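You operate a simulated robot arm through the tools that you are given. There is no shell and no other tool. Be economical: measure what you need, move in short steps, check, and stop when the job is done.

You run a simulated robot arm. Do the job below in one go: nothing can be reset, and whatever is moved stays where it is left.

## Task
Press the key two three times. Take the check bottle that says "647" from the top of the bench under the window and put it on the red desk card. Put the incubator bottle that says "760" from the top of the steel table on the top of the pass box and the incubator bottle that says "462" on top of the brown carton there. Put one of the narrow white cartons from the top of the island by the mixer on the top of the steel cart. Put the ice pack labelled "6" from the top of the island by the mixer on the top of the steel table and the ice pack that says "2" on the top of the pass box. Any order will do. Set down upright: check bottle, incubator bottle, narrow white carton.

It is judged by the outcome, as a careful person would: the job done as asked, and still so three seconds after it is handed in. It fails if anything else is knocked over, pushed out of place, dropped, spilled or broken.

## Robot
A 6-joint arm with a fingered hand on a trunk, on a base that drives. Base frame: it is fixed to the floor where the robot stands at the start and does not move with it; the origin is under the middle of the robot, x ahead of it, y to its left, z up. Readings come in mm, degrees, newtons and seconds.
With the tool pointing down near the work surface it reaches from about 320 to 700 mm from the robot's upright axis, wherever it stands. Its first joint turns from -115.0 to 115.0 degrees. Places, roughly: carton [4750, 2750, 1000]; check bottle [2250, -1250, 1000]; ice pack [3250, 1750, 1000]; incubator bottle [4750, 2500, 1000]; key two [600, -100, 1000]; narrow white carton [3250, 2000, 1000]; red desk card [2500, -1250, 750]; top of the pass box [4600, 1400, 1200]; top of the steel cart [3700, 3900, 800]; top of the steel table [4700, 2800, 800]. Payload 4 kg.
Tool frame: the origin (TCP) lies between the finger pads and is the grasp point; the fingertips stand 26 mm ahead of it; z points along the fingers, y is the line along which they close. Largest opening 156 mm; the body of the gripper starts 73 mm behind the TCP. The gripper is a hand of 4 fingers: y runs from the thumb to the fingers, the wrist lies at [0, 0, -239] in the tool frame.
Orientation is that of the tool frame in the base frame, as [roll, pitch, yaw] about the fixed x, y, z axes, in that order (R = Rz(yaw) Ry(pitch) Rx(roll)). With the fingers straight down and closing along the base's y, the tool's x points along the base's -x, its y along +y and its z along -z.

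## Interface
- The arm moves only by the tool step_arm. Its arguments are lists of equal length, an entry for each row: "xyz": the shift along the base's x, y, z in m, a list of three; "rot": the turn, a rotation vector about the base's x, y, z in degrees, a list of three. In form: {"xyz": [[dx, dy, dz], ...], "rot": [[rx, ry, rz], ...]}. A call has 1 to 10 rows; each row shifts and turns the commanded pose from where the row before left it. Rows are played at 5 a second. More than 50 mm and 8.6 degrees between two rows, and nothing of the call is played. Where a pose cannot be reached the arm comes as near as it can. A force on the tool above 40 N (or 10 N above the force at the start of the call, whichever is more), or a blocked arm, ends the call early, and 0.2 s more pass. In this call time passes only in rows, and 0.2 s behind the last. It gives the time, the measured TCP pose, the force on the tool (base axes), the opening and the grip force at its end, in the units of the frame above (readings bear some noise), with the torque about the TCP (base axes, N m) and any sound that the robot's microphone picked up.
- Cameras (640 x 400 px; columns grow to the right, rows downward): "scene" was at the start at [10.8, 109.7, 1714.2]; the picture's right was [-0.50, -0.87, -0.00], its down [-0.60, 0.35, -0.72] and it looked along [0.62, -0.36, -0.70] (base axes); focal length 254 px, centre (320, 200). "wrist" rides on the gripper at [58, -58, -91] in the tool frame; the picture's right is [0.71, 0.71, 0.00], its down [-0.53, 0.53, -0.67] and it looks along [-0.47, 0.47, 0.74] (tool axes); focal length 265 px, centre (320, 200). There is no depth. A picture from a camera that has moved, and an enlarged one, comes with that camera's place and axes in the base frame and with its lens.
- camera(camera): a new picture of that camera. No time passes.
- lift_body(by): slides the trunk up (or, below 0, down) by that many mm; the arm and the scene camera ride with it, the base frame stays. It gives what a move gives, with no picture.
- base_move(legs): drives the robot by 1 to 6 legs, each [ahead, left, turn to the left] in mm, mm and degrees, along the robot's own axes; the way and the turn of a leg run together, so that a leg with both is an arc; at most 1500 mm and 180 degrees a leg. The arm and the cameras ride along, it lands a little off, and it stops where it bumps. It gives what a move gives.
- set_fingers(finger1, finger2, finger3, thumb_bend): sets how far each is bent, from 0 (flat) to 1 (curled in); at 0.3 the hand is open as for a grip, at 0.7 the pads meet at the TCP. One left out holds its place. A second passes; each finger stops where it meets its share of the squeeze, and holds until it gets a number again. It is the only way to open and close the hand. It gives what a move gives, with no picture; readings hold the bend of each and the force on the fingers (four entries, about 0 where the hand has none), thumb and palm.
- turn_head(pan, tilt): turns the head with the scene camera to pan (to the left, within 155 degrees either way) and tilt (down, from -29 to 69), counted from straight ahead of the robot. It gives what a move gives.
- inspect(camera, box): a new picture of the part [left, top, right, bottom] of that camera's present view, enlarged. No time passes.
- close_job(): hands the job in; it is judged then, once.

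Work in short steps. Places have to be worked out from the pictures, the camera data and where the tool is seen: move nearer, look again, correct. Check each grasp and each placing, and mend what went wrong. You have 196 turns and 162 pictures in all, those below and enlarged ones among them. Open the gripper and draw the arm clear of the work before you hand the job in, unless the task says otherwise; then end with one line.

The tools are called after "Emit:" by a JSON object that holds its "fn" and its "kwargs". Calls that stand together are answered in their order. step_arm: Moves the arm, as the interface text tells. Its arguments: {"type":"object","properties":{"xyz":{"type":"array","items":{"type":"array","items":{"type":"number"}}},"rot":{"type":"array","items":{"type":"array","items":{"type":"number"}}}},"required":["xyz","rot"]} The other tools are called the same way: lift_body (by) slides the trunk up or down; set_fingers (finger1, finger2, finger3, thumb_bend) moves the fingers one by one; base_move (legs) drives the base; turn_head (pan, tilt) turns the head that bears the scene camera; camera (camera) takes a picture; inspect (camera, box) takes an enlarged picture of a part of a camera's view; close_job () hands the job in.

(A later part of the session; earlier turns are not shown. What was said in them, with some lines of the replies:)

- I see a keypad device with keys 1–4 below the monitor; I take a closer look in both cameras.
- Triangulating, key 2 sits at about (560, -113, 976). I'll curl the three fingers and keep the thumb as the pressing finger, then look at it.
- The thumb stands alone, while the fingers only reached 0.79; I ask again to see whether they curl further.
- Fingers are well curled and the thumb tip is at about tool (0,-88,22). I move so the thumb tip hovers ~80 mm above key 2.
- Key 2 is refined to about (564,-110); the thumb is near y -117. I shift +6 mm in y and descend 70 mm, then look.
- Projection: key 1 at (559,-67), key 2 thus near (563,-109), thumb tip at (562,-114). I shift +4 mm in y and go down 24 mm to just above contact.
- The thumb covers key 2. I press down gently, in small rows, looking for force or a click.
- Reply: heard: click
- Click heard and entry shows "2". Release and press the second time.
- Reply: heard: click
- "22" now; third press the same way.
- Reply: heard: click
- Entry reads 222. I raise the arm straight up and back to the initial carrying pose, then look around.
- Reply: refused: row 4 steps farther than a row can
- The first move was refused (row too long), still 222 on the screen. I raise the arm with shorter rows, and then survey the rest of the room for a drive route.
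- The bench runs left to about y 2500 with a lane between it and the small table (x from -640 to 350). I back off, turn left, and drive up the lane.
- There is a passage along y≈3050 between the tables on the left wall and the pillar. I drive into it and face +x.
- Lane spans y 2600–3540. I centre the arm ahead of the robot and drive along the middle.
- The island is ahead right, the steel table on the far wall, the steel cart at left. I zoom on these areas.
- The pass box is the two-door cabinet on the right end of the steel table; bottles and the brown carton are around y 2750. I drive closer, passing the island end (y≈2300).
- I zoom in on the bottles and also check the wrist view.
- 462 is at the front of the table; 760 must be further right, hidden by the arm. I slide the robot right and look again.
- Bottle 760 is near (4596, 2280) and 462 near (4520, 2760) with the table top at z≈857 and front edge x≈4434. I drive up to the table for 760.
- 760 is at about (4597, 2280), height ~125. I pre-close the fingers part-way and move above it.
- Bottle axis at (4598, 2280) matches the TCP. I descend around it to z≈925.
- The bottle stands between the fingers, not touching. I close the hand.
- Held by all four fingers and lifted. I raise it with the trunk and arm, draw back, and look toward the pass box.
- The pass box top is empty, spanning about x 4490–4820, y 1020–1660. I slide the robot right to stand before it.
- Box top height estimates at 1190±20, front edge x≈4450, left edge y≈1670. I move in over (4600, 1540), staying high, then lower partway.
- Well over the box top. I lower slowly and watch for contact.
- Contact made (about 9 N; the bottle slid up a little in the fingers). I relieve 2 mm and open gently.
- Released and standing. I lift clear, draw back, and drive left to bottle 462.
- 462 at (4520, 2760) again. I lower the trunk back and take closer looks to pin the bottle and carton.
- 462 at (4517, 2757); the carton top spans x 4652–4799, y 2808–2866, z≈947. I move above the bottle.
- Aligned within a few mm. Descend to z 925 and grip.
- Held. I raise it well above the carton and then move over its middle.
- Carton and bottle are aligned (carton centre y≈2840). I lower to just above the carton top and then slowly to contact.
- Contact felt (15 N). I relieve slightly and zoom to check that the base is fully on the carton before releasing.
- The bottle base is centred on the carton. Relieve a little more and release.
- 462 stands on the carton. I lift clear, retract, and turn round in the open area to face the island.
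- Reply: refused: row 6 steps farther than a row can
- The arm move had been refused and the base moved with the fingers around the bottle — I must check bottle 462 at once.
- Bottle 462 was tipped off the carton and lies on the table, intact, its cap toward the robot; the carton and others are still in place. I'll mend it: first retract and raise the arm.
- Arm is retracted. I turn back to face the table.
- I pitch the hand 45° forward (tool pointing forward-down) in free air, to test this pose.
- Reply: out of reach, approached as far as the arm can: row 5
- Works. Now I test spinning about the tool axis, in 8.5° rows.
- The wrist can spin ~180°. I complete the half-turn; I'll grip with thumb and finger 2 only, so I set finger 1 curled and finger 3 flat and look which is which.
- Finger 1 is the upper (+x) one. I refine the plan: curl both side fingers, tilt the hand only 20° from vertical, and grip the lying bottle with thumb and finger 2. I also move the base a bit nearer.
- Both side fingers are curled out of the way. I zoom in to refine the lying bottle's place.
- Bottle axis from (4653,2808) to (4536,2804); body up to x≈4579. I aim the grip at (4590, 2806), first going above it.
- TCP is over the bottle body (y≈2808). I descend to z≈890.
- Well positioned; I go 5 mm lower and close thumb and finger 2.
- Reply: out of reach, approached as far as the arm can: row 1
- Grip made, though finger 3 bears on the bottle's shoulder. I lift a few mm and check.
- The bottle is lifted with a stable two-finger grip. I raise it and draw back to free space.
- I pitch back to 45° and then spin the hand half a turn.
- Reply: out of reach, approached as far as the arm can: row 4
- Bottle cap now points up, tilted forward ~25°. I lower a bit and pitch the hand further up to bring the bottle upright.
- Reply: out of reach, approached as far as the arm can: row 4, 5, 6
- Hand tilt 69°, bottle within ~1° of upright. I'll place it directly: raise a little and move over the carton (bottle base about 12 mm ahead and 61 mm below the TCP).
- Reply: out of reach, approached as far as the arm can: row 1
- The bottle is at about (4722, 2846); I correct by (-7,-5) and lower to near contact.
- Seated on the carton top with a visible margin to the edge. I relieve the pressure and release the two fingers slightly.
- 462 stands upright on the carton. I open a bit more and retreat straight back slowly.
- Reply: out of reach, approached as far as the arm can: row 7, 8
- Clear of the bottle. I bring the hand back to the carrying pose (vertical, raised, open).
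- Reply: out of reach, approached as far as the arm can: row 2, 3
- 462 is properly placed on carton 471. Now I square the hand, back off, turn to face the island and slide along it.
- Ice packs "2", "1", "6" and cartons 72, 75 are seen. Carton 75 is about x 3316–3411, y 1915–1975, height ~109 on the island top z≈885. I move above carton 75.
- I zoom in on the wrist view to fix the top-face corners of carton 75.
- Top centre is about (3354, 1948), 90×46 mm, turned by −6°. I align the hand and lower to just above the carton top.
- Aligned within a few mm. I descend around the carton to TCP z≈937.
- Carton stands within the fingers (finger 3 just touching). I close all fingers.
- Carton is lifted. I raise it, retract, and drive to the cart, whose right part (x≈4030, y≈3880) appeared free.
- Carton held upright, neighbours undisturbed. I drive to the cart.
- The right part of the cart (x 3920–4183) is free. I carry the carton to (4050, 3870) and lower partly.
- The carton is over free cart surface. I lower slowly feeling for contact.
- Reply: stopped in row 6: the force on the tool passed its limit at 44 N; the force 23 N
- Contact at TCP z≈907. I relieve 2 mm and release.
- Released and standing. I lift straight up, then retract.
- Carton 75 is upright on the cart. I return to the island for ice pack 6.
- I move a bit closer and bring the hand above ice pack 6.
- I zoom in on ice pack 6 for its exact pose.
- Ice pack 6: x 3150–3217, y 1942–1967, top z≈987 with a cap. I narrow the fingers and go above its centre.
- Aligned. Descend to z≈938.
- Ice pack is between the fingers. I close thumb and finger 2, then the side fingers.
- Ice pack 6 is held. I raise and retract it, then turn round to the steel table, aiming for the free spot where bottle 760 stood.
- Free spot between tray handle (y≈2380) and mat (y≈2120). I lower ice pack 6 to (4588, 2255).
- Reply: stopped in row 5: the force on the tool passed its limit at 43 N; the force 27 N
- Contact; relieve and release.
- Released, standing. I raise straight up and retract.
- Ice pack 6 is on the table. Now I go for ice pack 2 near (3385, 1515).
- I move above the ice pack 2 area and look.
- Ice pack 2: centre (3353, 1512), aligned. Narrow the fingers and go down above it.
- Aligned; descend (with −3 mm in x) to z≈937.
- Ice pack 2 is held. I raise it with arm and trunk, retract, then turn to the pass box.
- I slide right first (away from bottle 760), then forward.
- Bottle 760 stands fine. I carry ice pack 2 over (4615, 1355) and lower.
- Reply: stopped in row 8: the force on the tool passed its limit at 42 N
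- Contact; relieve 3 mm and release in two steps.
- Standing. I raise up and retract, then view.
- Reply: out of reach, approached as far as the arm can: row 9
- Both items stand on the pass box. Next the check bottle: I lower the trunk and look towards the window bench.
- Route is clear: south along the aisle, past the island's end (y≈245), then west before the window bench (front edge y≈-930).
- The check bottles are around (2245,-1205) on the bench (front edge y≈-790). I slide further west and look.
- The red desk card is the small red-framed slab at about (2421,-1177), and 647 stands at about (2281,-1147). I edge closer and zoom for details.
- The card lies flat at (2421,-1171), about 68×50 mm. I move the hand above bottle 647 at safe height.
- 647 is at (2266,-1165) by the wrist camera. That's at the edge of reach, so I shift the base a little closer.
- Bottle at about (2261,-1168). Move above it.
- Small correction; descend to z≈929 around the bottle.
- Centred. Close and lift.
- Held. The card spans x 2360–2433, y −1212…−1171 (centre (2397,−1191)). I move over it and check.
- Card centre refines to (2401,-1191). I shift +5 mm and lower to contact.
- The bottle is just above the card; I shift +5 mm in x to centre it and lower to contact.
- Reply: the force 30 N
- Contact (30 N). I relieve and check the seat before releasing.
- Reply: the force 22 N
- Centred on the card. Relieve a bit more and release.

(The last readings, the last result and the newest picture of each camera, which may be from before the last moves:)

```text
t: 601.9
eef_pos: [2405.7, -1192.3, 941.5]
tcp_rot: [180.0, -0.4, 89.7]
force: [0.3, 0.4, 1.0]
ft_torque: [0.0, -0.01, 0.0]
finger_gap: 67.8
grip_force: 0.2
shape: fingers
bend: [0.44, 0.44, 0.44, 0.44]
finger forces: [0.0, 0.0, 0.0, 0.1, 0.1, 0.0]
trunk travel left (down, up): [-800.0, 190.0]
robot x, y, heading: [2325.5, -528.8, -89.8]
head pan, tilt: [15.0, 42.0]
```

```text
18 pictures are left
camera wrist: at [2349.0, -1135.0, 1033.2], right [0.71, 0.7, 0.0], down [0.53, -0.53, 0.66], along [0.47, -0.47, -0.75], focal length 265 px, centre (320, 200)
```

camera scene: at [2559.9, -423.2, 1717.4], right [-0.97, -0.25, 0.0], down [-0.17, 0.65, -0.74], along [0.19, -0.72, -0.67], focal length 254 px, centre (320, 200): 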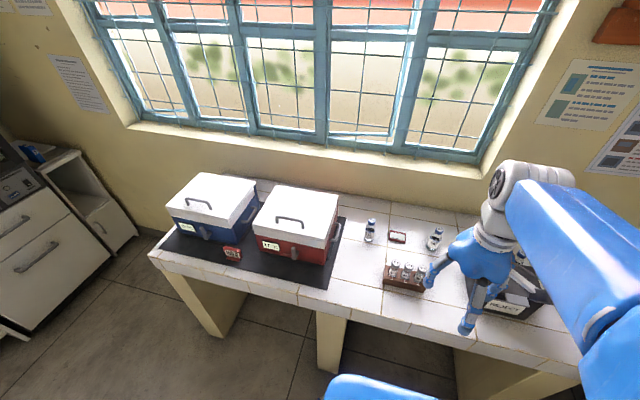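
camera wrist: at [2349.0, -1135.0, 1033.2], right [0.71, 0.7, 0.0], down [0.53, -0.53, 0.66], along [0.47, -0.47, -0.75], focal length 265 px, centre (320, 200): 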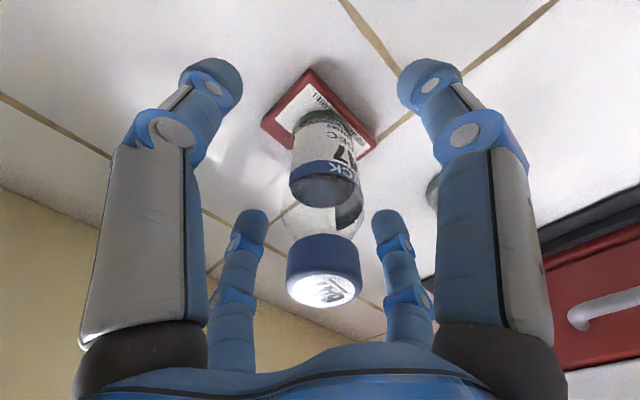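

The bottle stands on the card. I raise straight up (short rows) before anything else.

Emit:
{"fn": "step_arm", "kwargs": {"xyz": [[0, 0, 0.02], [0, 0, 0.04], [0, 0, 0.04], [0, 0, 0.04], [0, 0, 0.04], [0, 0.03, 0.03], [0, 0.04, 0.02], [0, 0.04, 0.02], [0, 0.045, 0], [0, 0.045, 0]], "rot": [[0, 0, 0], [0, 0, 0], [0, 0, 0], [0, 0, 0], [0, 0, 0], [0, 0, 0], [0, 0, 0], [0, 0, 0], [0, 0, 0], [0, 0, 0]]}}

Emit:
{"fn": "inspect", "kwargs": {"camera": "scene", "box": [320, 180, 480, 300]}}

```text
t: 604.1
eef_pos: [2405.7, -990.9, 1192.3]
tcp_rot: [-179.9, -0.3, 89.7]
force: [0.4, 0.1, -0.3]
ft_torque: [-0.01, 0.02, 0.05]
finger_gap: 67.5
grip_force: 0.0
shape: fingers
bend: [0.44, 0.44, 0.44, 0.44]
finger forces: [0.0, 0.0, 0.1, 0.0, 0.0, 0.1]
trunk travel left (down, up): [-800.0, 190.0]
robot x, y, heading: [2323.6, -525.7, -90.1]
head pan, tilt: [15.0, 42.0]
```

```text
3.33 times, centred on (400, 240) of scene
camera zoom: at [2500.8, -547.8, 1717.3], right [-0.97, -0.26, 0.0], down [-0.17, 0.65, -0.74], along [0.19, -0.72, -0.67], focal length 848 px, centre (53, 67)
```

zoom: 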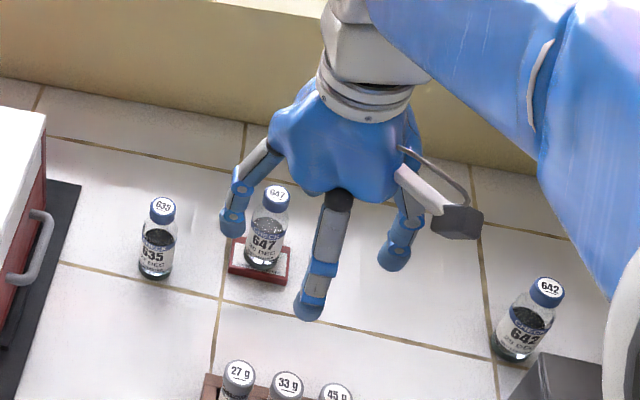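

All tasks done: 647 stands on the red card. I open the hand and back the robot away from the bench before handing in.

Emit:
{"fn": "base_move", "kwargs": {"legs": [[-200, 0, 0]]}}

Emit:
{"fn": "set_fingers", "kwargs": {"finger1": 0.3, "finger2": 0.3, "finger3": 0.3, "thumb_bend": 0.3}}

Emit:
{"fn": "camera", "kwargs": {"camera": "scene"}}

```text
t: 607.2
eef_pos: [2408.6, -795.3, 1190.3]
tcp_rot: [-179.9, -0.4, 89.9]
force: [0.4, 0.2, 0.5]
ft_torque: [0.02, 0.04, 0.0]
finger_gap: 67.9
grip_force: 0.1
shape: fingers
bend: [0.44, 0.44, 0.44, 0.44]
finger forces: [0.0, 0.0, 0.1, 0.0, 0.0, 0.0]
trunk travel left (down, up): [-800.0, 190.0]
robot x, y, heading: [2324.7, -329.6, -90.0]
head pan, tilt: [15.0, 42.0]
```

```text
t: 608.2
eef_pos: [2407.5, -795.1, 1190.8]
tcp_rot: [-179.9, -0.5, 89.7]
force: [0.0, -0.4, 0.2]
ft_torque: [-0.01, -0.02, 0.02]
finger_gap: 106.2
grip_force: 0.1
shape: fingers
bend: [0.3, 0.3, 0.3, 0.3]
finger forces: [0.1, 0.0, 0.0, 0.1, 0.0, 0.0]
trunk travel left (down, up): [-800.0, 190.0]
robot x, y, heading: [2324.5, -329.0, -90.3]
head pan, tilt: [15.0, 42.0]
```

```text
16 pictures are left
camera scene: at [2501.8, -350.2, 1717.3], right [-0.97, -0.26, 0.0], down [-0.17, 0.65, -0.74], along [0.19, -0.72, -0.67], focal length 254 px, centre (320, 200)
```

scene: 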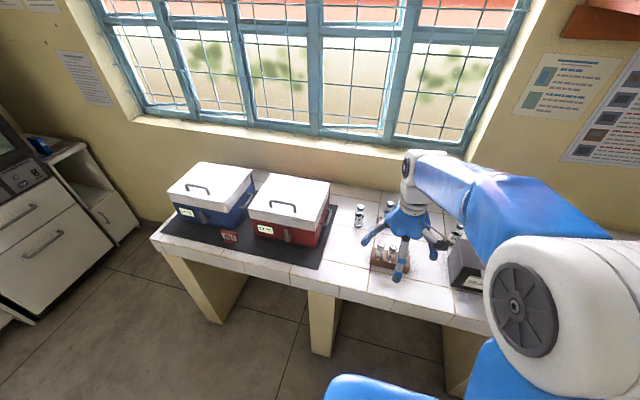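

Everything is in place and the arm is clear of the work; I hand in.

Emit:
{"fn": "close_job", "kwargs": {}}

```text
The job is handed in.
```

Every part of the job is in its asked-for place and handed in, but bottle 462 was knocked off the brown carton onto the table once; I picked it up unbroken and stood it upright on the carton again.
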